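You operate a simulated robot arm through the tools that you are given. There is no shell and no other tool. Be economical: measure what you need, move in short steps, check, and stop when the job is done.

The job below is to be done with a simulated robot arm. You get a single attempt, and the scene is never put back.

JOB
Stir the open pot till its skin is gone, then glue the insole's heel.
Fine: use the white stirrer and the yellow brush, put them back and close the pot.

It is judged by the outcome, as a careful person would: the job done as asked, and still so three seconds after it is handed in. It fails if anything else is knocked over, pushed out of place, dropped, spilled or broken.

ROBOT AND FRAMES
A 7-joint arm with a two-finger parallel gripper, fixed in place. Base frame: the origin is at the foot of the arm, x ahead of it, y to its left, z up; the work surface is at about z = 0. Units: m, degrees, N and s.
With the tool pointing down near the work surface it reaches from about 0.24 to 0.62 m from the base axis. Its first joint turns from -66.0 to 66.0 degrees. Payload 2.6 kg.
The TCP is the grasp point between the finger pads, 0.03 m short of the fingertips. In the tool frame z runs along the fingers and y along their closing line. Largest opening 0.094 m; finger width 0.028, thickness 0.01; the body of the gripper, 0.05 by 0.096 m, starts 0.055 m behind the TCP.
Orientation is that of the tool frame in the base frame, as [roll, pitch, yaw] about the fixed x, y, z axes, in that order (R = Rz(yaw) Ry(pitch) Rx(roll)). With the fingers straight down and closing along the base's y, the tool's x points along the base's -x, its y along +y and its z along -z.

CONTROLS
- The arm moves only by the tool move_arm. Its argument "series" is a list that holds one entry, the list of rows, each a list of 7 numbers: the shift along the base's x, y, z in units of 40 mm (1.0 is 40 mm), then the turn, a rotation vector about the base's x, y, z in units of 8 degrees (1.0 is 8 degrees), then the finger opening in m, from 0 to 0.094. In form: [[[tx, ty, tz, rx, ry, rz, fingers], ...]]. A call has 1 to 10 rows; each row shifts and turns the commanded pose from where the row before left it. A call with a number of a shift or a turn outside -1 to 1 is refused whole. A row lasts 0.2 s, in which the tool goes at most 0.05 m and 8.6 degrees; a call with a longer step from one row to the next is refused whole, and so is a gripper value outside its range. A pose out of reach is approached as far as the arm can. The call stops where the force on the tool passes 40 N (or 10 N more than at its start, if that is more) or the arm is blocked; 0.2 s more then pass. The fingers move at their own pace (about 0.072 m/s each) and stop on an object; they squeeze with about 43 N. The grip force told is the motor's: it shows also when the fingers shut on nothing. Time passes only in rows, and 0.2 s behind the last, so rows that do not move let the fingers close. The reply holds the time, the measured pose of the TCP, the force on the tool along the base axes, the opening and the grip force, in the units named above and with some noise, with the torque about the TCP (base axes, N m) and any sound that the robot's microphone picked up.
- Cameras (640 x 400 px; columns grow to the right, rows downward): "scene" is fixed at [0.0205, 0.4356, 0.558]; the picture's right is [-0.82, -0.57, 0.00], its down [-0.37, 0.54, -0.76] and it looks along [0.43, -0.62, -0.65] (base axes); focal length 228 px, centre (320, 200). "wrist" rides on the gripper at [0.076, 0.014, -0.103] in the tool frame; the picture's right is [-0.18, 0.98, 0.00], its down [-0.75, -0.14, -0.64] and it looks along [-0.63, -0.12, 0.77] (tool axes); focal length 243 px, centre (320, 200). There is no depth. A picture from a camera that has moved, and an enlarged one, comes with that camera's place and axes in the base frame and with its lens. The place of the scene camera against the robot may be out by one fixed shift of up to 0.018 m in any direction.
- get_image(camera): a new picture of that camera. The clock stands still meanwhile.
- inspect(camera, box): a new picture of the part [left, top, right, bottom] of that camera's present view, enlarged. The clock stands still meanwhile.
- sign_off(): hands the job in; it is judged then, once.

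Go step by step. Nothing tells you positions but the pictures and the camera data: compare them with the known pose of the tool, close in by small moves and look again before you grip or let go. The budget is 120 turns and 76 pictures, counting those below and the enlarged ones. Unless the task says otherwise, let go and move clear before handing in, and close with one line.

The tools are called as name(argument=value, ...) on one line, values as JSON. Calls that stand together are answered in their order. move_arm: Moves the arm, as the interface text tells. Its arguments: {"type":"object","properties":{"series":{"type":"array"}},"required":["series"]} The other tools are called the same way: get_image (camera) takes a picture; inspect (camera, box) takes an enlarged picture of a part of a camera's view; sign_off () hands the job in.

At the start:

```text
clock: 0.0
position: [0.334, 0.1384, 0.3882]
ee_rot: [180.0, 0.0, -179.9]
force: [-0.6, 0.7, -0.1]
ft_torque: [-0.01, -0.01, -0.05]
grip_width: 0.0942
finger_force: 0.2
```

scene: 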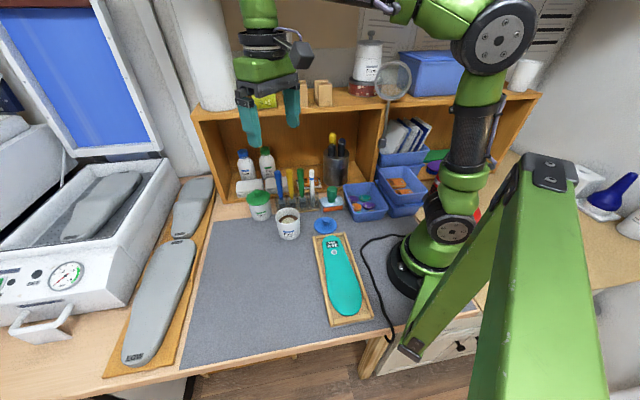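
wrist: 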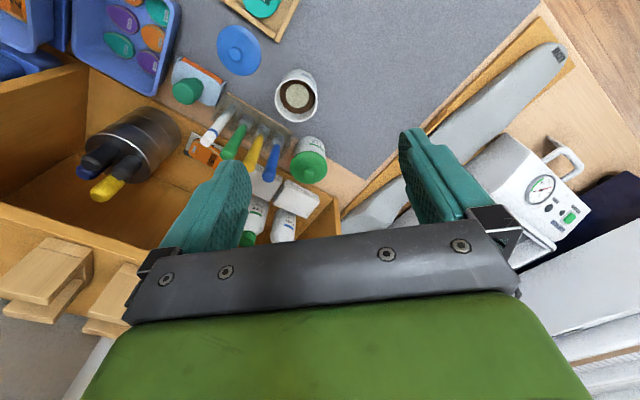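

I see an open pot, a closed pot with a green lid, a rack holding coloured tools, a blue lid on the mat and an insole on a board. I'll look closer first.

inspect(camera="scene", box=[220, 140, 380, 240])

inspect(camera="wrist", box=[150, 10, 350, 210])

inspect(camera="scene", box=[290, 210, 400, 340])

```text
4.00 times, centred on (300, 190) of scene
camera zoom: at [0.0205, 0.4356, 0.558], right [-0.82, -0.57, 0.0], down [-0.37, 0.54, -0.76], along [0.43, -0.62, -0.65], focal length 912 px, centre (400, 240)
```

zoom: 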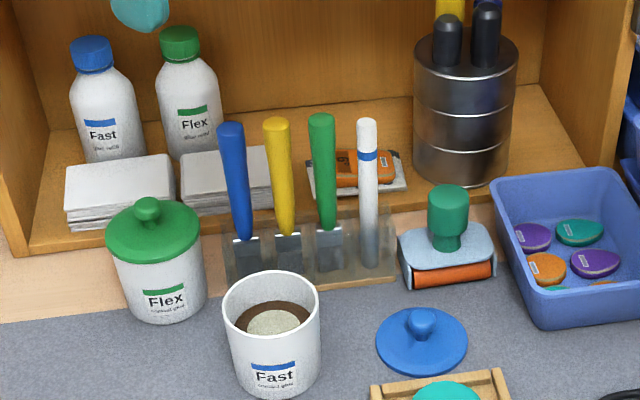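

```text
2.00 times, centred on (250, 110) of wrist
camera zoom: at [0.2577, 0.1514, 0.4913], right [0.18, 0.98, 0.0], down [0.75, -0.14, 0.64], along [0.63, -0.12, -0.77], focal length 485 px, centre (460, 380)
```

zoom: 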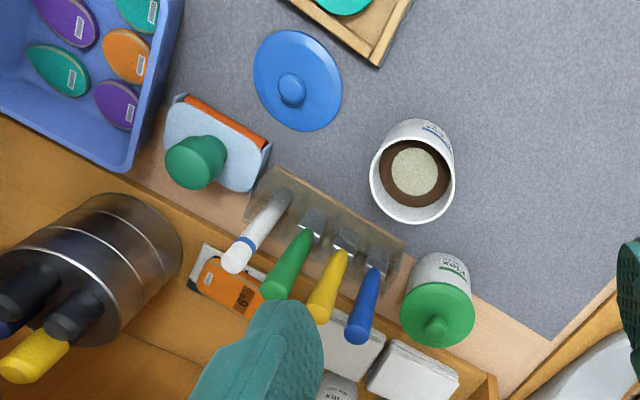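

```text
3.08 times, centred on (345, 275) of scene
camera zoom: at [0.0205, 0.4356, 0.558], right [-0.82, -0.57, 0.0], down [-0.37, 0.54, -0.76], along [0.43, -0.62, -0.65], focal length 701 px, centre (243, -31)
```

zoom: 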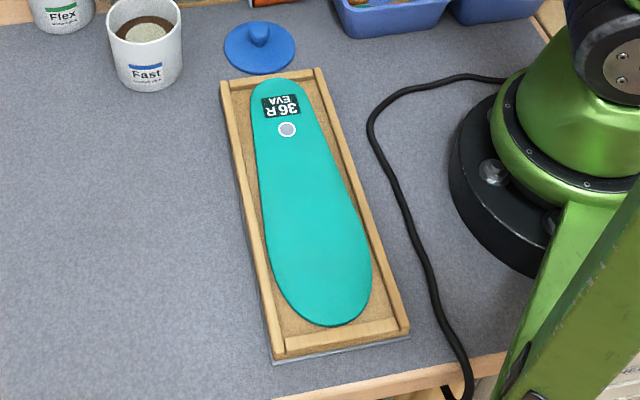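

Estimates: white stirrer (.387,-.044), yellow (.443,.002), tops about z .16, row at about 43°. The pot is at (.375,.088) and the heel end near (.25,.045). I'll move above the white stirrer, turned so that the fingers close across the row.

move_arm(series=[[[0.22, -0.76, 0, 0, 0, 0.9, 0.06], [0.22, -0.76, 0, 0, 0, 0.9, 0.06], [0.22, -0.76, 0, 0, 0, 0.9, 0.06], [0.22, -0.76, 0, 0, 0, 0.9, 0.06], [0.22, -0.76, 0, 0, 0, 0.9, 0.06], [0.22, -0.76, 0, 0, 0, 0.9, 0.06]]])

get_image(camera="wrist")

get_image(camera="scene")

```text
clock: 1.4
position: [0.3875, -0.0456, 0.3893]
ee_rot: [179.9, -0.1, -136.7]
force: [0.3, 0.4, -0.6]
ft_torque: [0.01, 0.01, -0.02]
grip_width: 0.06
finger_force: 0.0
```

```text
70 pictures are left
camera wrist: at [0.3217, -0.087, 0.4916], right [-0.54, 0.84, 0.0], down [0.65, 0.41, 0.64], along [0.54, 0.35, -0.77], focal length 243 px, centre (320, 200)
```

wrist: 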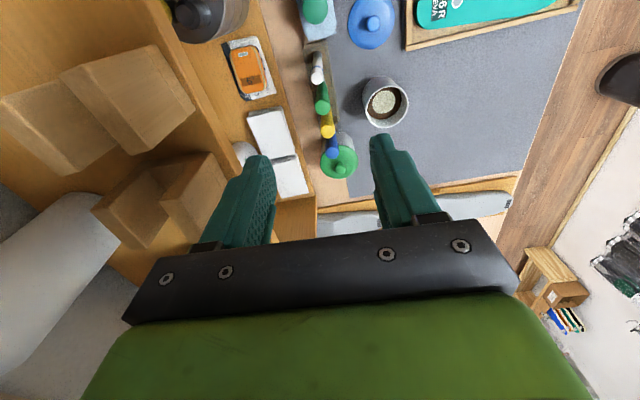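

```text
69 pictures are left
```

scene: 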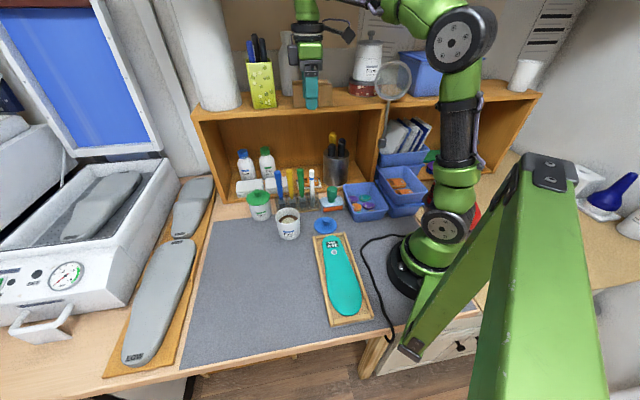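

I'll zoom in on the rack to measure it precisely.

inspect(camera="wrist", box=[270, 0, 430, 190])

inspect(camera="scene", box=[260, 160, 340, 215])

```text
2.11 times, centred on (350, 95) of wrist
camera zoom: at [0.3217, -0.087, 0.4916], right [-0.54, 0.84, 0.0], down [0.65, 0.41, 0.64], along [0.54, 0.35, -0.77], focal length 511 px, centre (257, 421)
```

zoom: 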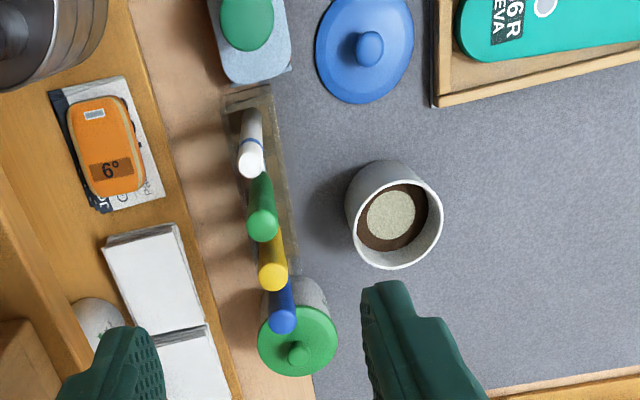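

```text
7.27 times, centred on (300, 188) of scene
camera zoom: at [0.0205, 0.4356, 0.558], right [-0.82, -0.57, 0.0], down [-0.37, 0.54, -0.76], along [0.43, -0.62, -0.65], focal length 1658 px, centre (466, 291)
```

zoom: 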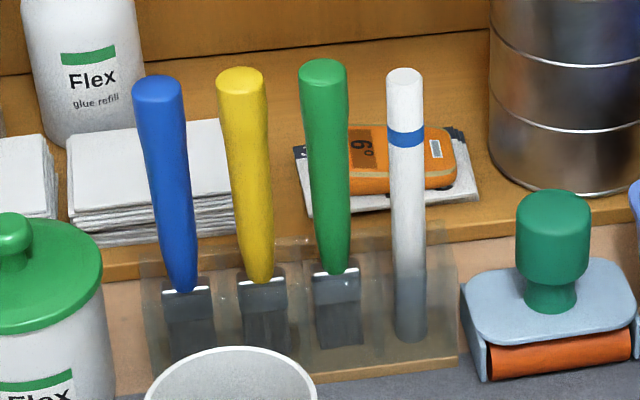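

White is confirmed at (.3875,-.0455) and the tool is already above it. I'll descend partway and check.

move_arm(series=[[[0, 0, -1, 0, 0, 0, 0.06], [0, 0, -1, 0, 0, 0, 0.06], [0, 0, -1, 0, 0, 0, 0.06], [0, 0, -1, 0, 0, 0, 0.06], [0, 0, -0.6, 0, 0, 0, 0.06]]])

get_image(camera="wrist")

inspect(camera="scene", box=[240, 90, 400, 250])

```text
clock: 2.6
position: [0.3872, -0.0454, 0.2054]
ee_rot: [179.9, 0.0, -136.8]
force: [0.1, 0.6, 0.8]
ft_torque: [0.01, 0.03, -0.02]
grip_width: 0.0601
finger_force: 0.1
```

```text
66 pictures are left
camera wrist: at [0.3217, -0.0879, 0.3082], right [-0.54, 0.84, 0.0], down [0.65, 0.41, 0.64], along [0.54, 0.35, -0.77], focal length 243 px, centre (320, 200)
```

wrist: 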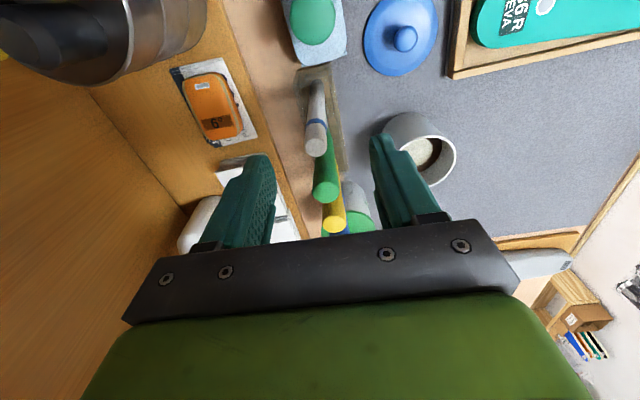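

```text
2.50 times, centred on (320, 170) of scene
camera zoom: at [0.0205, 0.4356, 0.558], right [-0.82, -0.57, 0.0], down [-0.37, 0.54, -0.76], along [0.43, -0.62, -0.65], focal length 570 px, centre (320, 275)
```

zoom: 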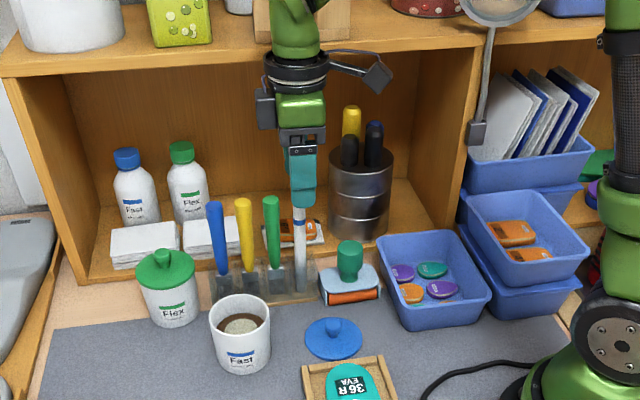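

Alignment looks good. I'll descend to z≈.138 and close the fingers.

move_arm(series=[[[0, 0, -0.9, 0, 0, 0, 0.06], [0, 0, -0.78, 0, 0, 0, 0.06], [0, 0, 0, 0, 0, 0, 0.03], [0, 0, 0, 0, 0, 0, 0.0], [0, 0, 0, 0, 0, 0, 0.0], [0, 0, 0, 0, 0, 0, 0.0]]])

get_image(camera="wrist")

```text
clock: 4.0
position: [0.3875, -0.0464, 0.1395]
ee_rot: [180.0, 0.0, -136.7]
force: [0.6, -0.1, -0.1]
ft_torque: [0.01, 0.06, -0.02]
grip_width: 0.0129
finger_force: 42.5
```

```text
64 pictures are left
camera wrist: at [0.3216, -0.0878, 0.2407], right [-0.54, 0.84, 0.0], down [0.65, 0.41, 0.64], along [0.54, 0.35, -0.77], focal length 243 px, centre (320, 200)
```

wrist: 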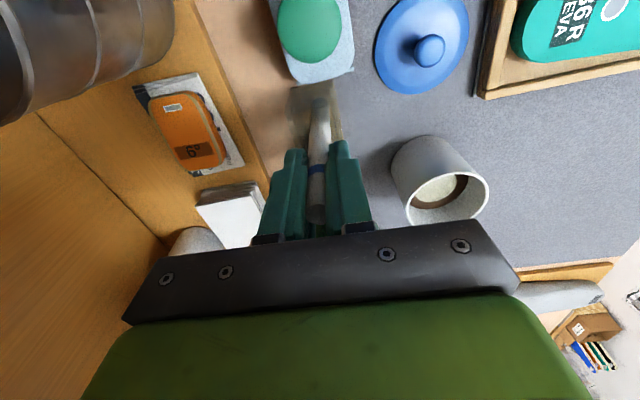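

The stirrer is gripped at its home pose (.3875,-.046,.1395). The pot triangulates to (.3765,.087) with rim z≈.064. I'll lift and carry the stirrer over the pot.

move_arm(series=[[[0, 0, 0.5, 0, 0, 0, 0.0], [0, 0, 0.9, 0, 0, 0, 0.0], [0, 0, 1, 0, 0, 0, 0.0], [0, 0, 1, 0, 0, 0, 0.0], [-0.07, 0.83, 0, 0, 0, 0, 0.0], [-0.07, 0.83, 0, 0, 0, 0, 0.0], [-0.07, 0.83, 0, 0, 0, 0, 0.0], [-0.065, 0.84, 0, 0, 0, 0, 0.0], [0, 0, -0.8, 0, 0, 0, 0.0], [0, 0, -0.8, 0, 0, 0, 0.0]]])

get_image(camera="wrist")

inspect(camera="scene", box=[240, 130, 350, 250])

```text
clock: 6.2
position: [0.3761, 0.0872, 0.2107]
ee_rot: [180.0, 0.0, -136.8]
force: [-0.1, -0.4, -0.7]
ft_torque: [0.02, 0.01, 0.0]
grip_width: 0.0129
finger_force: 43.8
```

```text
63 pictures are left
camera wrist: at [0.3109, 0.0455, 0.3119], right [-0.54, 0.84, 0.0], down [0.65, 0.41, 0.64], along [0.54, 0.35, -0.77], focal length 243 px, centre (320, 200)
```

wrist: 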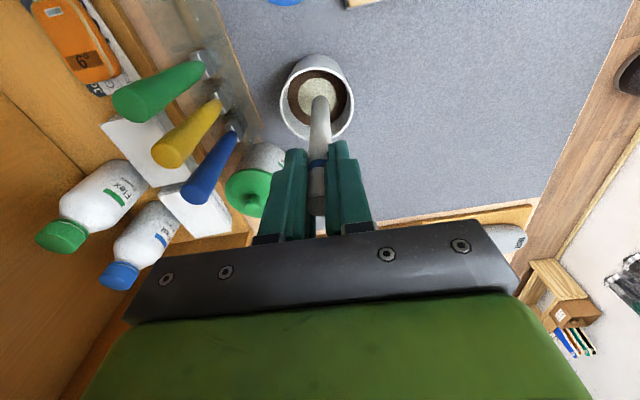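

```text
3.33 times, centred on (295, 190) of scene
camera zoom: at [0.0205, 0.4356, 0.558], right [-0.82, -0.57, 0.0], down [-0.37, 0.54, -0.76], along [0.43, -0.62, -0.65], focal length 760 px, centre (403, 233)
```

zoom: 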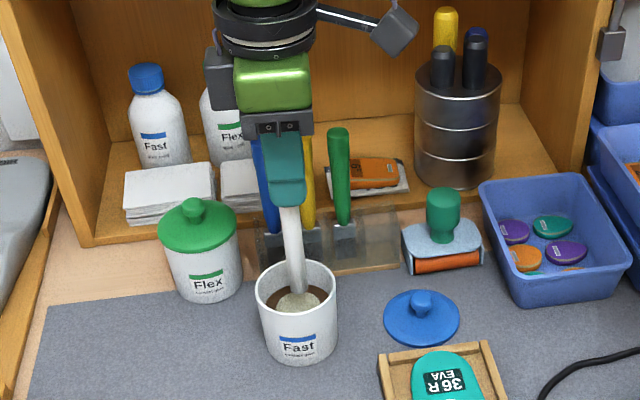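

The stirrer is centred over the pot. I'll descend slowly into the glue.

move_arm(series=[[[0, 0, -0.4, 0, 0, 0, 0.0], [0, 0, -0.4, 0, 0, 0, 0.0], [0, 0, -0.3, 0, 0, 0, 0.0], [0, 0, -0.3, 0, 0, 0, 0.0]]])

inspect(camera="scene", box=[260, 180, 320, 245])

```text
clock: 7.0
position: [0.3796, 0.0891, 0.1738]
ee_rot: [-179.7, 0.8, -136.9]
force: [0.3, 0.9, 6.4]
ft_torque: [-0.16, -0.08, -0.02]
grip_width: 0.0131
finger_force: 43.0
stopped in row 4: the force on the tool passed its limit (the readings are from after the stop); the commanded pose is now the measured one
```

```text
6.15 times, centred on (290, 212) of scene
camera zoom: at [0.0205, 0.4356, 0.558], right [-0.82, -0.57, 0.0], down [-0.37, 0.54, -0.76], along [0.43, -0.62, -0.65], focal length 1403 px, centre (505, 123)
```

zoom: 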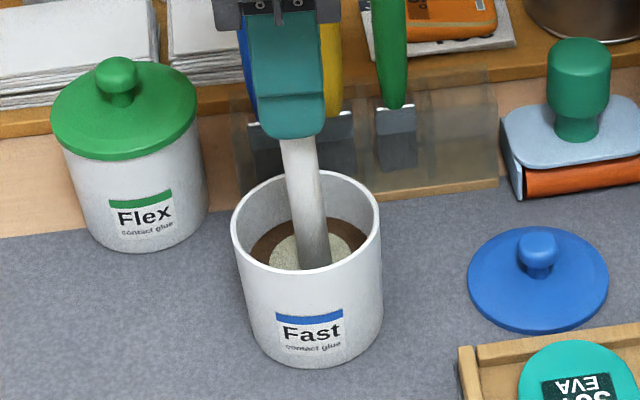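

It met something firm with the tip at about z .045. I'll back off a few millimetres, recentre and check.

move_arm(series=[[[-0.08, -0.05, 0.08, -0.04, -0.09, 0, 0.0], [0, 0, 0, 0, 0, 0, 0.0]]])

inspect(camera="wrist", box=[240, 20, 400, 240])

```text
clock: 7.6
position: [0.3759, 0.0883, 0.1762]
ee_rot: [-179.1, 1.0, -136.8]
force: [0.1, -0.1, 0.7]
ft_torque: [-0.01, -0.02, 0.03]
grip_width: 0.0142
finger_force: 42.6
```

```text
1.82 times, centred on (320, 130) of wrist
camera zoom: at [0.307, 0.0457, 0.2765], right [-0.54, 0.84, -0.01], down [0.63, 0.41, 0.66], along [0.56, 0.34, -0.75], focal length 441 px, centre (320, 327)
```

zoom: 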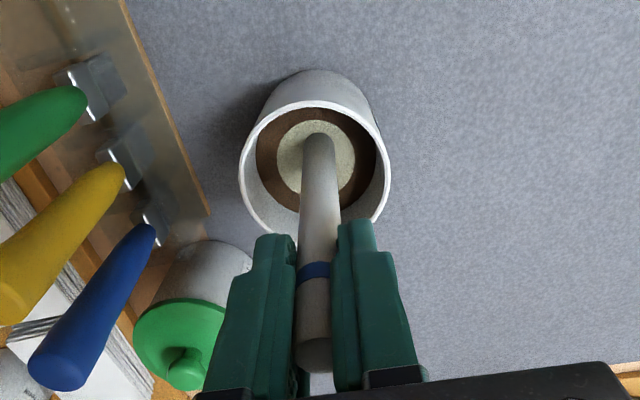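

The surface seems to be at about z .047. I'll correct the small tilt and make a circle just at or under the surface to see how the skin responds.

move_arm(series=[[[0, 0, 0, 0, 0.168, 0, 0.0], [0.4, -0.02, -0.05, 0, 0, 0, 0.0], [-0.117, 0.283, 0, 0, 0, 0, 0.0], [-0.283, 0.117, 0, 0, 0, 0, 0.0], [-0.283, -0.117, 0, 0, 0, 0, 0.0], [-0.117, -0.283, 0, 0, 0, 0, 0.0], [0.117, -0.283, 0, 0, 0, 0, 0.0], [0.283, -0.117, 0, 0, 0, 0, 0.0], [0.283, 0.117, 0, 0, 0, 0, 0.0], [0.117, 0.283, 0, 0, 0, 0, 0.0]]])

inspect(camera="wrist", box=[240, 20, 400, 240])

```text
clock: 9.8
position: [0.3914, 0.0861, 0.1737]
ee_rot: [-180.0, 0.0, -136.9]
force: [0.0, -0.8, 0.9]
ft_torque: [-0.12, 0.01, 0.05]
grip_width: 0.0143
finger_force: 43.4
```

```text
1.82 times, centred on (320, 130) of wrist
camera zoom: at [0.3254, 0.0444, 0.2763], right [-0.54, 0.84, 0.0], down [0.65, 0.41, 0.64], along [0.54, 0.34, -0.77], focal length 441 px, centre (320, 327)
```

zoom: 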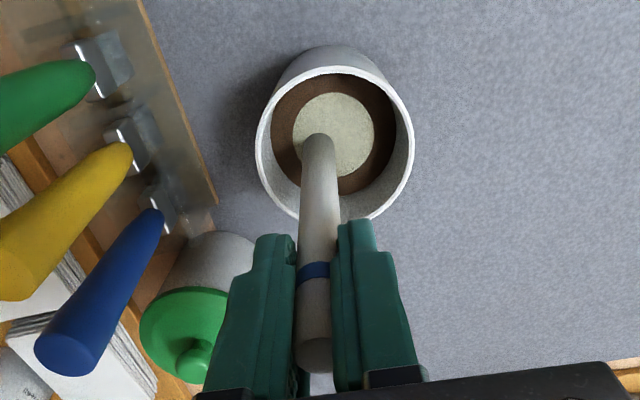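

No change in the skin, so the stirrer has to go deeper. I'll return to the centre and press down slowly.

move_arm(series=[[[-0.37, 0.03, 0, 0, 0, 0, 0.0], [0, 0, -0.03, 0, 0, 0, 0.0], [0, 0, -0.03, 0, 0, 0, 0.0], [0, 0, -0.03, 0, 0, 0, 0.0], [0, 0, -0.03, 0, 0, 0, 0.0]]])

```text
clock: 10.9
position: [0.3767, 0.0889, 0.1733]
ee_rot: [-179.8, 0.5, -137.0]
force: [-3.0, -0.5, 7.1]
ft_torque: [-0.01, 0.39, 0.04]
grip_width: 0.0143
finger_force: 43.6
stopped in row 5: the force on the tool passed its limit (the readings are from after the stop); the commanded pose is now the measured one
```

Still firm. I'll look closely at the tip and skin from both cameras.

inspect(camera="scene", box=[270, 195, 310, 225])

inspect(camera="wrist", box=[280, 40, 370, 130])

```text
13.33 times, centred on (290, 210) of scene
camera zoom: at [0.0205, 0.4356, 0.558], right [-0.82, -0.57, 0.0], down [-0.37, 0.54, -0.76], along [0.43, -0.62, -0.65], focal length 3039 px, centre (720, 67)
```

zoom: 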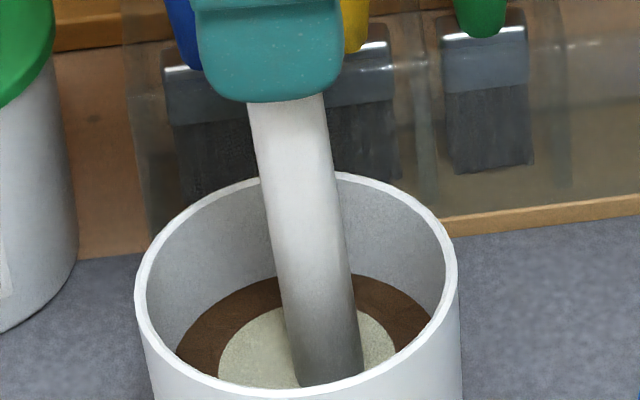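

```text
4.44 times, centred on (325, 85) of wrist
camera zoom: at [0.3108, 0.046, 0.2753], right [-0.54, 0.84, 0.0], down [0.64, 0.41, 0.65], along [0.55, 0.34, -0.76], focal length 1078 px, centre (298, 711)
```

zoom: 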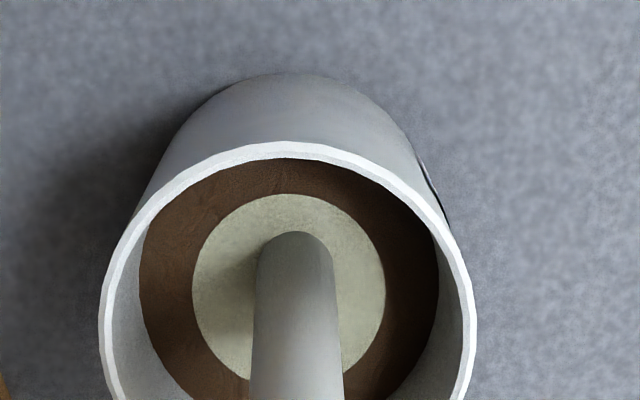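

The skin-to-glue ratio may have fallen slightly (.70 to .66), so stirring at surface contact may work. I'll stir more with light contact.

move_arm(series=[[[0, -0.04, 0.0, -0.025, 0.063, 0, 0.0], [0.4, 0, 0.0, 0, 0, 0, 0.0], [-0.2, 0.346, 0, 0, 0, 0, 0.0], [-0.4, 0, 0, 0, 0, 0, 0.0], [-0.2, -0.346, 0, 0, 0, 0, 0.0], [0.2, -0.346, 0, 0, 0, 0, 0.0], [0.4, 0, 0, 0, 0, 0, 0.0], [0.2, 0.346, 0, 0, 0, 0, 0.0], [-0.2, 0.346, 0, 0, 0, 0, 0.0], [-0.4, 0, 0, 0, 0, 0, 0.0]]])

move_arm(series=[[[-0.2, -0.346, 0, 0, 0, 0, 0.0], [0.2, -0.346, 0, 0, 0, 0, 0.0], [0.4, 0, 0, 0, 0, 0, 0.0], [0.2, 0.346, 0, 0, 0, 0, 0.0], [-0.2, 0.346, 0, 0, 0, 0, 0.0], [-0.4, 0, 0, 0, 0, 0, 0.0], [-0.2, -0.346, 0, 0, 0, 0, 0.0], [0.2, -0.346, 0, 0, 0, 0, 0.0], [0.4, 0, 0, 0, 0, 0, 0.0], [0.2, 0.346, 0, 0, 0, 0, 0.0]]])

inspect(camera="wrist", box=[260, 20, 390, 150])

```text
clock: 13.2
position: [0.3698, 0.0998, 0.1744]
ee_rot: [-179.9, 0.0, -136.9]
force: [5.4, 1.5, 8.5]
ft_torque: [0.08, -0.69, -0.04]
grip_width: 0.0139
finger_force: 43.2
```

```text
clock: 15.3
position: [0.3935, 0.0857, 0.1723]
ee_rot: [180.0, -0.3, -136.9]
force: [0.1, 0.6, -0.3]
ft_torque: [0.0, -0.01, 0.01]
grip_width: 0.0144
finger_force: 43.0
```

```text
3.08 times, centred on (325, 85) of wrist
camera zoom: at [0.3279, 0.0441, 0.2746], right [-0.54, 0.84, 0.0], down [0.65, 0.41, 0.64], along [0.54, 0.34, -0.77], focal length 746 px, centre (305, 554)
```

zoom: 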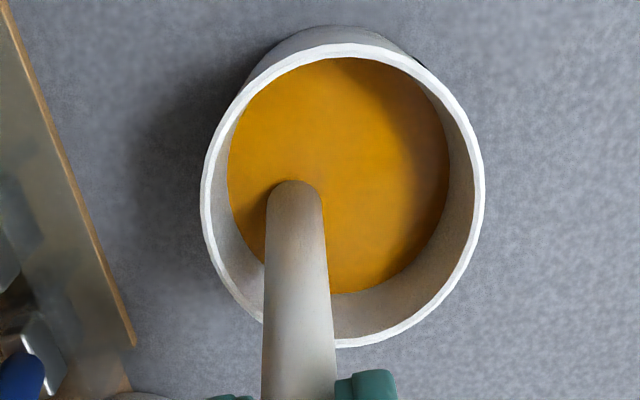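

The skin is gone and the glue is an even amber. I'll centre the stirrer, lift it, let it drip over the pot, and check whether the pot moved.

move_arm(series=[[[-0.4, 0, 0, 0, 0, 0, 0.0], [-0.1, 0, 0.2, 0, 0, 0, 0.0], [0, 0, 0.4, 0, 0, 0, 0.0], [0, 0, 0.4, 0, 0, 0, 0.0], [0, 0, 0.0, 0, 0, 0, 0.0], [0, 0, 0.0, 0, 0, 0, 0.0], [0, 0, 0.0, 0, 0, 0, 0.0], [0, 0, 0.0, 0, 0, 0, 0.0]]])

inspect(camera="scene", box=[220, 140, 380, 240])

inspect(camera="wrist", box=[240, 20, 400, 240])

```text
clock: 17.1
position: [0.3727, 0.0864, 0.2137]
ee_rot: [-180.0, -0.2, -137.0]
force: [0.8, 0.3, -0.3]
ft_torque: [-0.02, 0.02, -0.04]
grip_width: 0.0143
finger_force: 42.9
```

```text
4.00 times, centred on (300, 190) of scene
camera zoom: at [0.0205, 0.4356, 0.558], right [-0.82, -0.57, 0.0], down [-0.37, 0.54, -0.76], along [0.43, -0.62, -0.65], focal length 912 px, centre (400, 240)
```

zoom: 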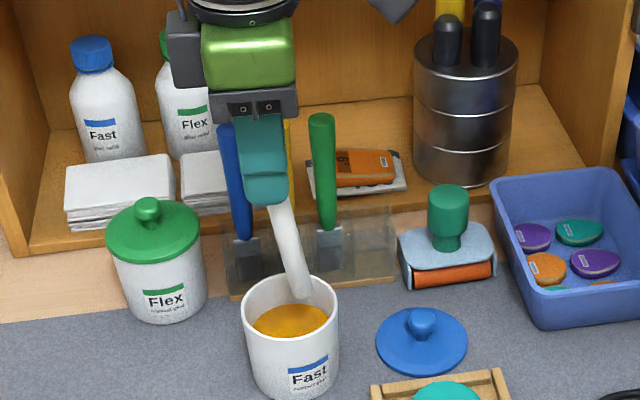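

```text
1.82 times, centred on (320, 130) of wrist
camera zoom: at [0.3077, 0.0444, 0.3158], right [-0.54, 0.84, 0.0], down [0.65, 0.41, 0.64], along [0.54, 0.34, -0.77], focal length 441 px, centre (320, 327)
```

zoom: 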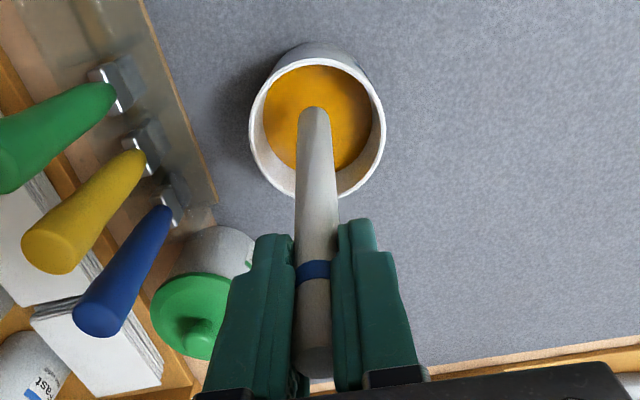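

The skin is cleared. The stirrer pivoted about 8° in the pads and the pot slid about 1.4 cm. I'll let it drip, raise it, tilt the tool 8° to bring the stirrer upright, and go above its slot.

move_arm(series=[[[0, 0, 0, 0, 0, 0, 0.0], [0, 0, 0, 0, 0, 0, 0.0], [0, 0, 0, 0, 0, 0, 0.0], [0, 0, 1, 0, 0, 0, 0.0], [0, 0, 1, 0, 0, 0, 0.0], [0, 0, 0, 0.68, -0.73, 0, 0.0], [0.0925, -0.8275, 0, 0, 0, 0, 0.0], [0.0925, -0.8275, 0, 0, 0, 0, 0.0], [0.0925, -0.8275, 0, 0, 0, 0, 0.0], [0.0925, -0.8275, 0, 0, 0, 0, 0.0]]])

inspect(camera="wrist", box=[220, 0, 420, 240])

inspect(camera="scene", box=[250, 100, 370, 220])

```text
clock: 19.4
position: [0.3886, -0.0471, 0.2935]
ee_rot: [-180.0, 7.8, -137.0]
force: [-0.2, -0.4, -0.3]
ft_torque: [0.02, -0.01, -0.02]
grip_width: 0.0143
finger_force: 43.1
```

```text
1.67 times, centred on (320, 120) of wrist
camera zoom: at [0.3126, -0.0978, 0.3841], right [-0.54, 0.84, 0.02], down [0.58, 0.35, 0.74], along [0.61, 0.41, -0.67], focal length 404 px, centre (320, 333)
```

zoom: 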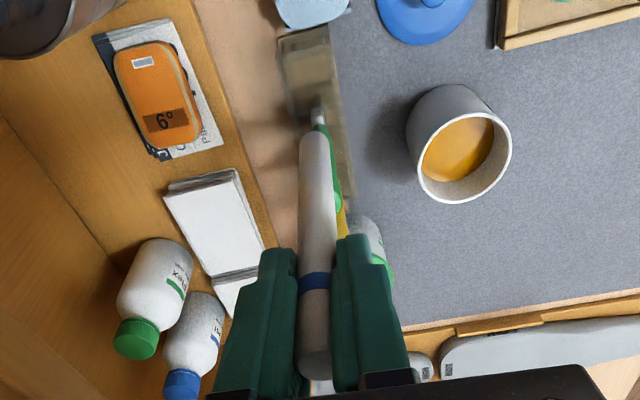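

```text
3.33 times, centred on (310, 160) of scene
camera zoom: at [0.0205, 0.4356, 0.558], right [-0.82, -0.57, 0.0], down [-0.37, 0.54, -0.76], along [0.43, -0.62, -0.65], focal length 760 px, centre (353, 333)
```

zoom: 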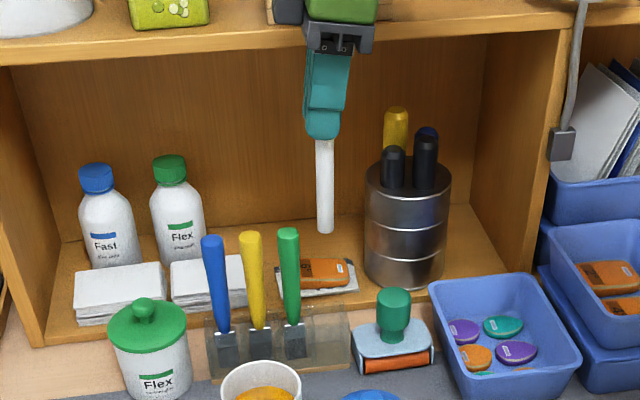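

The stirrer is upright again and above its slot. I'll lower it, slowly at the end.

move_arm(series=[[[0, 0.03, -0.9, 0, 0, 0, 0.0], [0, 0, -0.9, 0, 0, 0, 0.0], [0, 0, -0.5, 0, 0, 0, 0.0], [0, 0, -0.4, 0, 0, 0, 0.0], [0, 0, -0.4, 0, 0, 0, 0.0]]])

inspect(camera="wrist", box=[220, 0, 420, 240])

inspect(camera="scene", box=[260, 150, 340, 215])

```text
clock: 20.6
position: [0.3887, -0.0454, 0.1702]
ee_rot: [-180.0, 7.8, -136.9]
force: [0.3, -0.1, -0.6]
ft_torque: [0.06, 0.0, -0.02]
grip_width: 0.0141
finger_force: 43.6
```

```text
1.67 times, centred on (320, 120) of wrist
camera zoom: at [0.3125, -0.0959, 0.26], right [-0.54, 0.84, 0.02], down [0.58, 0.35, 0.74], along [0.61, 0.41, -0.67], focal length 404 px, centre (320, 333)
```

zoom: 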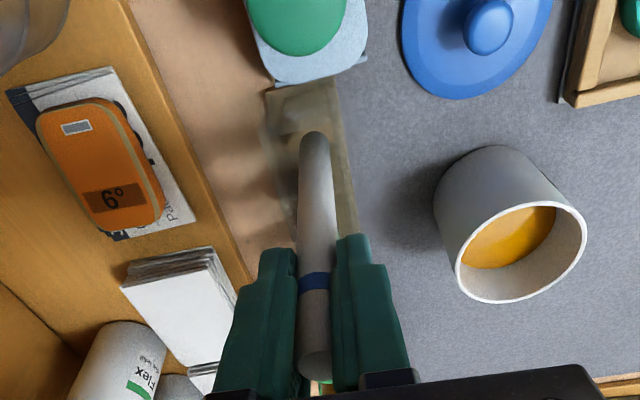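

```text
6.15 times, centred on (300, 182) of scene
camera zoom: at [0.0205, 0.4356, 0.558], right [-0.82, -0.57, 0.0], down [-0.37, 0.54, -0.76], along [0.43, -0.62, -0.65], focal length 1403 px, centre (443, 308)
```

zoom: 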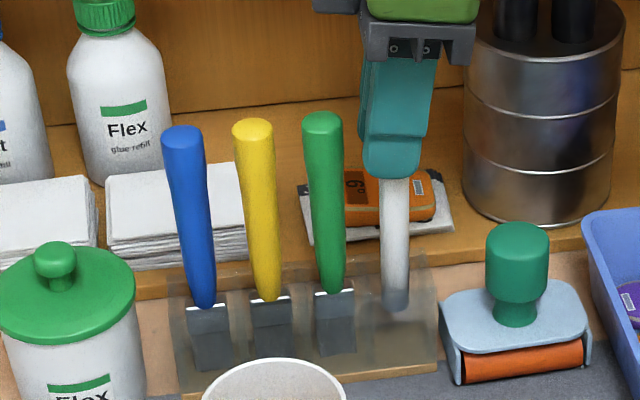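

The tip is inside the rack cell. I'll lower it the rest of the way.

move_arm(series=[[[0, 0, -0.3, 0, 0, 0, 0.0], [0, 0, -0.25, 0, 0, 0, 0.0], [0, 0, -0.12, 0, 0, 0, 0.0], [0, 0, -0.05, 0, 0, 0, 0.0], [0, 0, 0, 0, 0, 0, 0.0]]])

inspect(camera="scene", box=[260, 150, 340, 215])

```text
clock: 21.8
position: [0.3894, -0.0462, 0.1401]
ee_rot: [-179.9, 7.8, -137.0]
force: [-0.4, -0.4, 0.1]
ft_torque: [-0.03, 0.01, 0.01]
grip_width: 0.0145
finger_force: 42.7
```

```text
6.15 times, centred on (300, 182) of scene
camera zoom: at [0.0205, 0.4356, 0.558], right [-0.82, -0.57, 0.0], down [-0.37, 0.54, -0.76], along [0.43, -0.62, -0.65], focal length 1403 px, centre (443, 308)
```

zoom: 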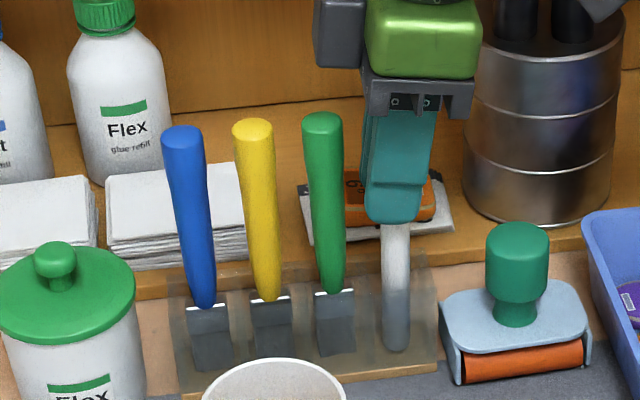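

It sits at the original bottom position. I'll release, rise, straighten the tool and go above the yellow brush.

move_arm(series=[[[0, 0, 0, 0, 0, 0, 0.03], [0, 0, 0, 0, 0, 0, 0.05], [0, 0, 0, 0, 0, 0, 0.05], [0, 0, 0.6, 0, 0, 0, 0.05], [0, 0, 0.9, 0, 0, 0, 0.05], [0, 0, 1, 0, 0, 0, 0.05], [0, 0, 0, -0.68, 0.73, 0, 0.05], [0.65, 0.61, 0, 0, 0, 0, 0.05], [0.65, 0.61, 0, 0, 0, 0, 0.05]]])

inspect(camera="wrist", box=[220, 0, 420, 240])

inspect(camera="scene", box=[220, 140, 380, 240])

```text
clock: 23.8
position: [0.4404, 0.0023, 0.2409]
ee_rot: [-180.0, -0.2, -137.1]
force: [-0.5, -0.2, -0.4]
ft_torque: [0.02, -0.02, 0.0]
grip_width: 0.0502
finger_force: 0.0
```

```text
1.67 times, centred on (320, 120) of wrist
camera zoom: at [0.3751, -0.0385, 0.3431], right [-0.54, 0.84, 0.0], down [0.65, 0.41, 0.64], along [0.54, 0.34, -0.77], focal length 404 px, centre (320, 333)
```

zoom: 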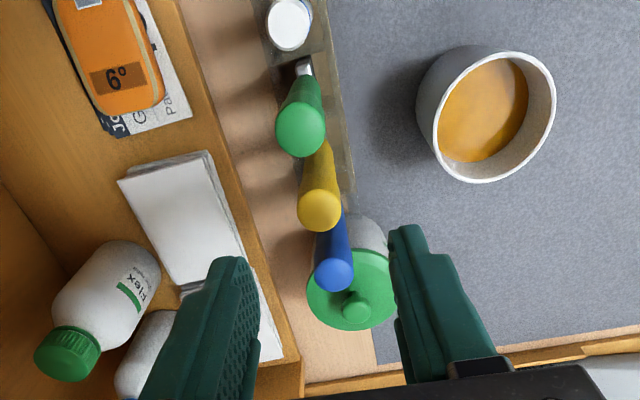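

```text
4.00 times, centred on (300, 190) of scene
camera zoom: at [0.0205, 0.4355, 0.558], right [-0.82, -0.57, 0.0], down [-0.37, 0.54, -0.76], along [0.43, -0.62, -0.65], focal length 912 px, centre (400, 240)
```

zoom: 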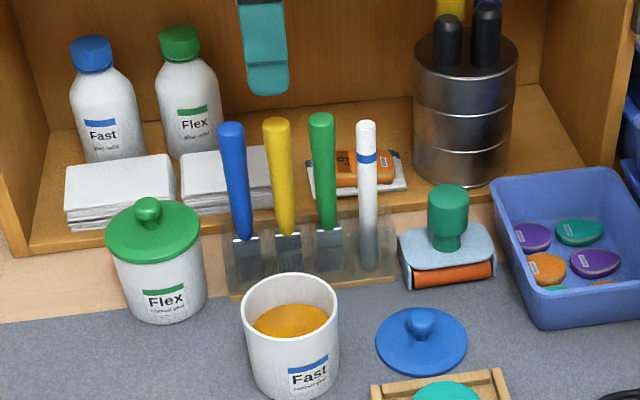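

The stirrer is back home and the yellow brush is right below the tool. I'll descend and grip.

move_arm(series=[[[0, 0, -0.9, 0, 0, 0, 0.05], [0, 0, -0.9, 0, 0, 0, 0.05], [0, 0, -0.73, 0, 0, 0, 0.05], [0, 0, 0, 0, 0, 0, 0.03], [0, 0, 0, 0, 0, 0, 0.0], [0, 0, 0, 0, 0, 0, 0.0], [0, 0, 0, 0, 0, 0, 0.0]]])

get_image(camera="wrist")

```text
clock: 25.4
position: [0.4384, 0.0046, 0.1398]
ee_rot: [179.9, -0.2, -136.9]
force: [-0.6, 0.1, 0.1]
ft_torque: [-0.01, -0.01, 0.0]
grip_width: 0.0189
finger_force: 42.9
```

```text
46 pictures are left
camera wrist: at [0.3745, -0.0377, 0.2421], right [-0.54, 0.84, 0.0], down [0.65, 0.41, 0.64], along [0.54, 0.34, -0.77], focal length 243 px, centre (320, 200)
```

wrist: 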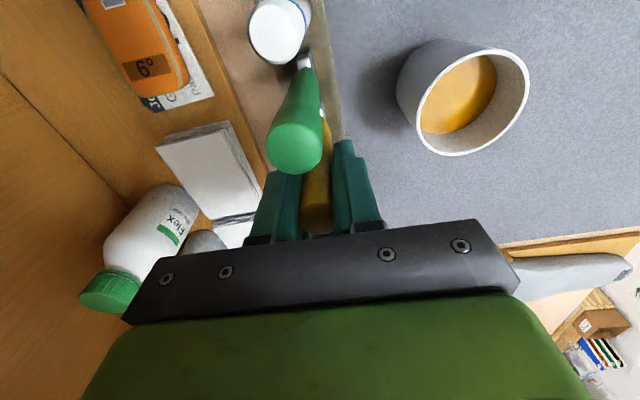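

The yellow brush is gripped, home (.4387,.004,.1397). The pot is now at about (.363,.083). I'll lift and go over it.

move_arm(series=[[[0, 0, 0.5, 0, 0, 0, 0.0], [0, 0, 0.9, 0, 0, 0, 0.0], [0, 0, 1, 0, 0, 0, 0.0], [0, 0, 1, 0, 0, 0, 0.0], [0, 0, 0.6, 0, 0, 0, 0.0], [-0.631, 0.658, 0, 0, 0, 0, 0.0], [-0.631, 0.658, 0, 0, 0, 0, 0.0], [-0.631, 0.658, 0, 0, 0, 0, 0.0], [0, 0, -1, 0, 0, 0, 0.0], [0, 0, -1, 0, 0, 0, 0.0]]])

inspect(camera="wrist", box=[220, 0, 420, 240])

inspect(camera="scene", box=[220, 140, 380, 240])

```text
clock: 27.6
position: [0.3642, 0.0833, 0.2192]
ee_rot: [-180.0, -0.1, -137.0]
force: [-0.6, -0.1, -0.5]
ft_torque: [0.01, 0.06, 0.0]
grip_width: 0.0188
finger_force: 43.3
```

```text
1.67 times, centred on (320, 120) of wrist
camera zoom: at [0.2983, 0.0418, 0.3214], right [-0.54, 0.84, 0.0], down [0.65, 0.41, 0.64], along [0.54, 0.34, -0.77], focal length 404 px, centre (320, 333)
```

zoom: 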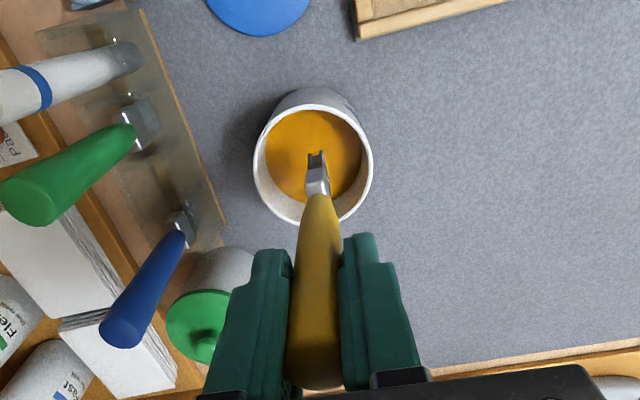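

```text
4.00 times, centred on (300, 190) of scene
camera zoom: at [0.0205, 0.4356, 0.558], right [-0.82, -0.57, 0.0], down [-0.37, 0.54, -0.76], along [0.43, -0.62, -0.65], focal length 912 px, centre (400, 240)
```

zoom: 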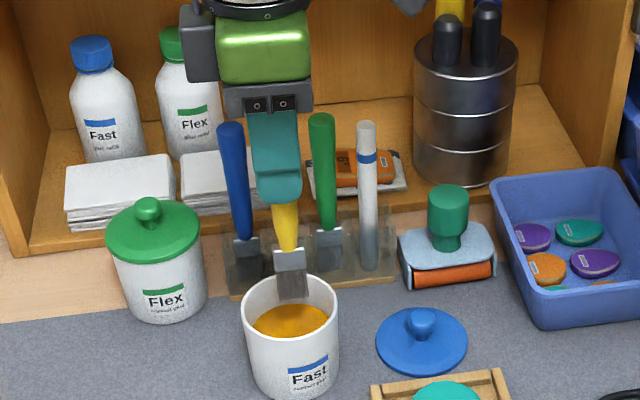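

The brush is centred over the glue. I'll dip slowly.

move_arm(series=[[[0, 0, -0.4, 0, 0, 0, 0.0], [0, 0, -0.3, 0, 0, 0, 0.0], [0, 0, -0.2, 0, 0, 0, 0.0], [0, 0, -0.12, 0, 0, 0, 0.0], [0, 0, -0.08, 0, 0, 0, 0.0], [0, 0, 0, 0, 0, 0, 0.0]]])

inspect(camera="scene", box=[260, 180, 320, 245])

```text
clock: 28.9
position: [0.3646, 0.0833, 0.1753]
ee_rot: [-179.9, -0.1, -137.0]
force: [-2.2, -1.8, 8.1]
ft_torque: [-0.19, 0.28, 0.02]
grip_width: 0.019
finger_force: 43.2
```

```text
6.15 times, centred on (290, 212) of scene
camera zoom: at [0.0205, 0.4356, 0.558], right [-0.82, -0.57, 0.0], down [-0.37, 0.54, -0.76], along [0.43, -0.62, -0.65], focal length 1403 px, centre (505, 123)
```

zoom: 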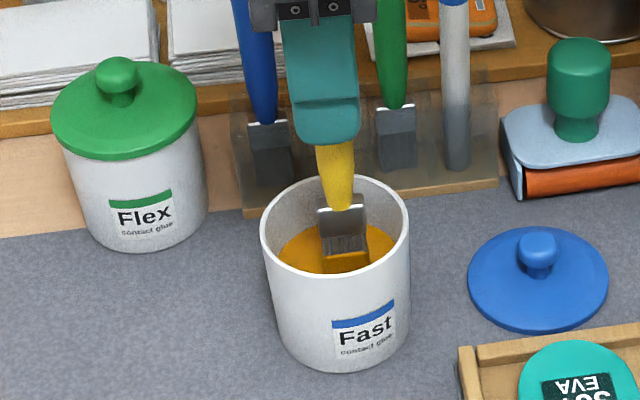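

The bristles are in the glue. I'll lift and let it drip over the pot.

move_arm(series=[[[0, 0, 0.1, 0, 0, 0, 0.0], [0, 0, 0.4, 0, 0, 0, 0.0], [0, 0, 0.5, 0, 0, 0, 0.0], [0, 0, 0, 0, 0, 0, 0.0], [0, 0, 0, 0, 0, 0, 0.0], [0, 0, 0, 0, 0, 0, 0.0], [0, 0, 0, 0, 0, 0, 0.0], [0, 0, 0, 0, 0, 0, 0.0], [0, 0, 0, 0, 0, 0, 0.0]]])

inspect(camera="scene", box=[260, 180, 400, 330])

inspect(camera="wrist", box=[220, 0, 420, 240])

```text
clock: 30.9
position: [0.3642, 0.0822, 0.2156]
ee_rot: [180.0, -0.2, -137.1]
force: [0.7, 0.6, 0.1]
ft_torque: [-0.04, 0.05, 0.0]
grip_width: 0.0191
finger_force: 42.6
```

```text
2.67 times, centred on (330, 255) of scene
camera zoom: at [0.0205, 0.4356, 0.558], right [-0.82, -0.57, 0.0], down [-0.37, 0.54, -0.76], along [0.43, -0.62, -0.65], focal length 608 px, centre (293, 53)
```

zoom: 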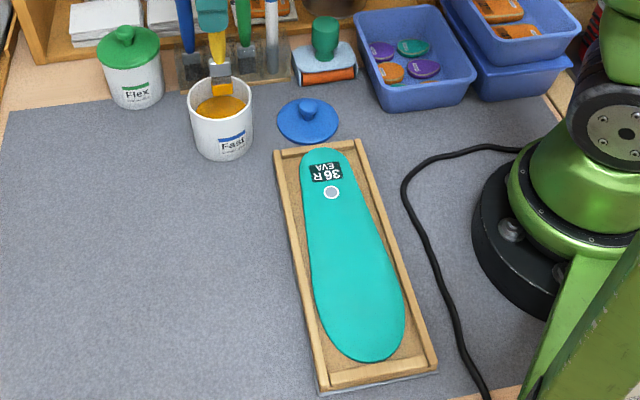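

```text
1.67 times, centred on (320, 120) of wrist
camera zoom: at [0.2988, 0.0414, 0.317], right [-0.54, 0.84, 0.0], down [0.65, 0.41, 0.64], along [0.54, 0.34, -0.77], focal length 404 px, centre (320, 333)
```

zoom: 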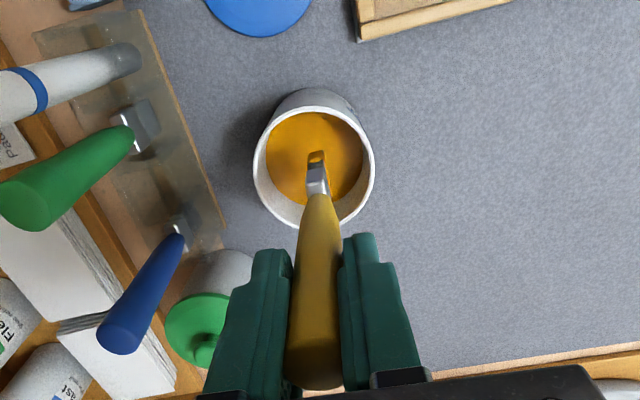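

The brush is loaded and not dripping. I'll carry it over the heel near (.24,.07) and look from the wrist.

move_arm(series=[[[-0.775, -0.075, 0, 0, 0, 0, 0.0], [-0.775, -0.075, 0, 0, 0, 0, 0.0], [-0.775, -0.075, 0, 0, 0, 0, 0.0], [-0.775, -0.075, 0, 0, 0, 0, 0.0]]])

get_image(camera="wrist")

inspect(camera="scene", box=[280, 180, 400, 300])

```text
clock: 31.9
position: [0.2399, 0.0712, 0.2143]
ee_rot: [-180.0, -0.3, -137.0]
force: [-0.7, 0.1, -0.4]
ft_torque: [0.01, -0.01, -0.02]
grip_width: 0.0188
finger_force: 42.9
```

```text
40 pictures are left
camera wrist: at [0.1751, 0.03, 0.3177], right [-0.54, 0.84, 0.0], down [0.65, 0.41, 0.64], along [0.54, 0.34, -0.77], focal length 243 px, centre (320, 200)
```

wrist: 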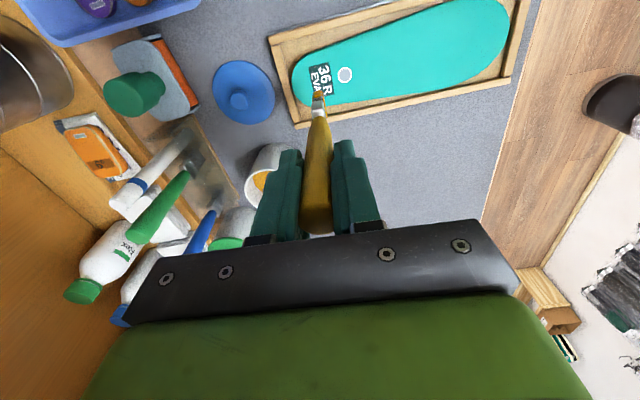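

```text
3.33 times, centred on (340, 240) of scene
camera zoom: at [0.0205, 0.4356, 0.558], right [-0.82, -0.57, 0.0], down [-0.37, 0.54, -0.76], along [0.43, -0.62, -0.65], focal length 760 px, centre (253, 67)
```

zoom: 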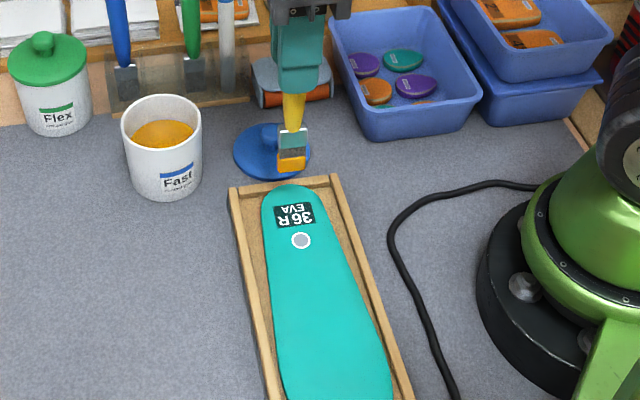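

The heel centre is about (.231,.072), with the insole axis along (-.69,.72), so the brush is broadside for lengthwise strokes. I'll test reach in the air at the innermost point.

move_arm(series=[[[-0.54, 0.206, -0.4, 0, 0, 0, 0.0], [-0.54, 0.206, -0.4, 0, 0, 0, 0.0], [0, 0, 0, 0, 0, 0, 0.0]]])

inspect(camera="wrist", box=[240, 0, 420, 160])

```text
clock: 32.8
position: [0.1982, 0.0886, 0.1837]
ee_rot: [180.0, -0.1, -136.9]
force: [0.4, -0.3, -1.2]
ft_torque: [0.01, 0.0, 0.03]
grip_width: 0.0192
finger_force: 43.4
```

```text
2.50 times, centred on (330, 80) of wrist
camera zoom: at [0.1322, 0.0469, 0.2862], right [-0.54, 0.84, 0.0], down [0.65, 0.41, 0.64], along [0.54, 0.34, -0.77], focal length 606 px, centre (295, 500)
```

zoom: 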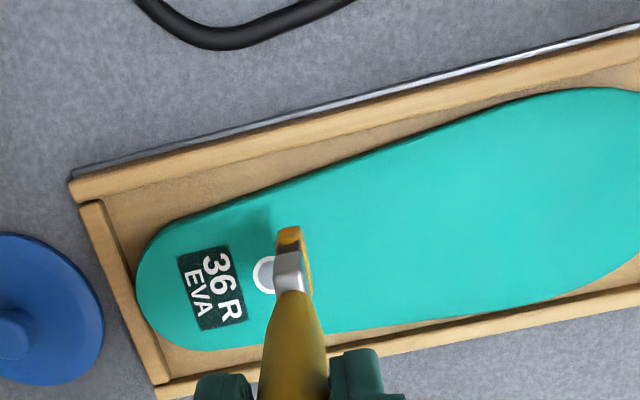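

Reach is fine. Refined: label centre (.2376,.0691), axis u=(-.716,.70), heel tip about 34 mm behind the label, half-width about 30 mm. I'll go to the start of the centre stroke and lower gently.

move_arm(series=[[[0.71, -0.45, 0, 0, 0, 0, 0.0], [0.71, -0.45, 0, 0, 0, 0, 0.0], [0, 0, -0.4, 0, 0, 0, 0.0], [0, 0, -0.3, 0, 0, 0, 0.0], [0, 0, -0.1, 0, 0, 0, 0.0], [0, 0, 0, 0, 0, 0, 0.0]]])

inspect(camera="wrist", box=[240, 0, 420, 160])

inspect(camera="scene", box=[300, 210, 370, 280])

```text
clock: 34.1
position: [0.2563, 0.0517, 0.1523]
ee_rot: [-179.9, 0.1, -136.9]
force: [1.8, 1.9, 30.4]
ft_torque: [0.18, -0.19, 0.01]
grip_width: 0.0186
finger_force: 42.9
```

```text
2.50 times, centred on (330, 80) of wrist
camera zoom: at [0.1897, 0.0102, 0.2541], right [-0.54, 0.84, 0.0], down [0.64, 0.41, 0.64], along [0.55, 0.34, -0.76], focal length 606 px, centre (295, 500)
```

zoom: 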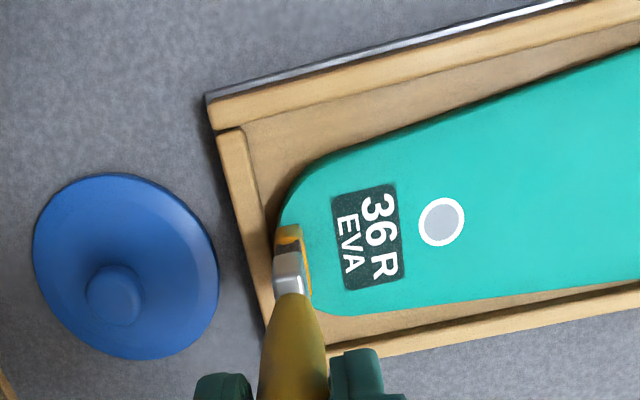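

```text
5.71 times, centred on (335, 245) of scene
camera zoom: at [0.0204, 0.4355, 0.558], right [-0.82, -0.57, 0.0], down [-0.37, 0.54, -0.76], along [0.43, -0.62, -0.65], focal length 1303 px, centre (234, -57)
```

zoom: 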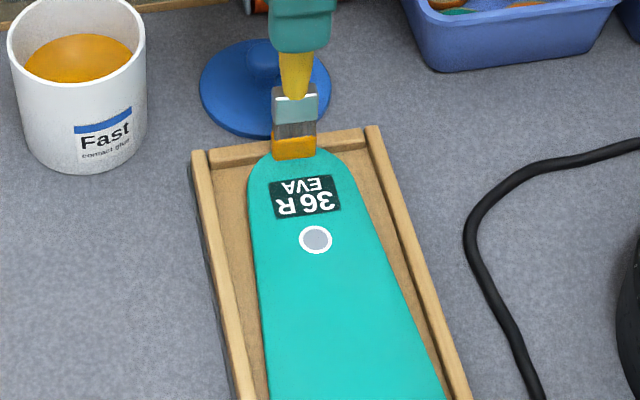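

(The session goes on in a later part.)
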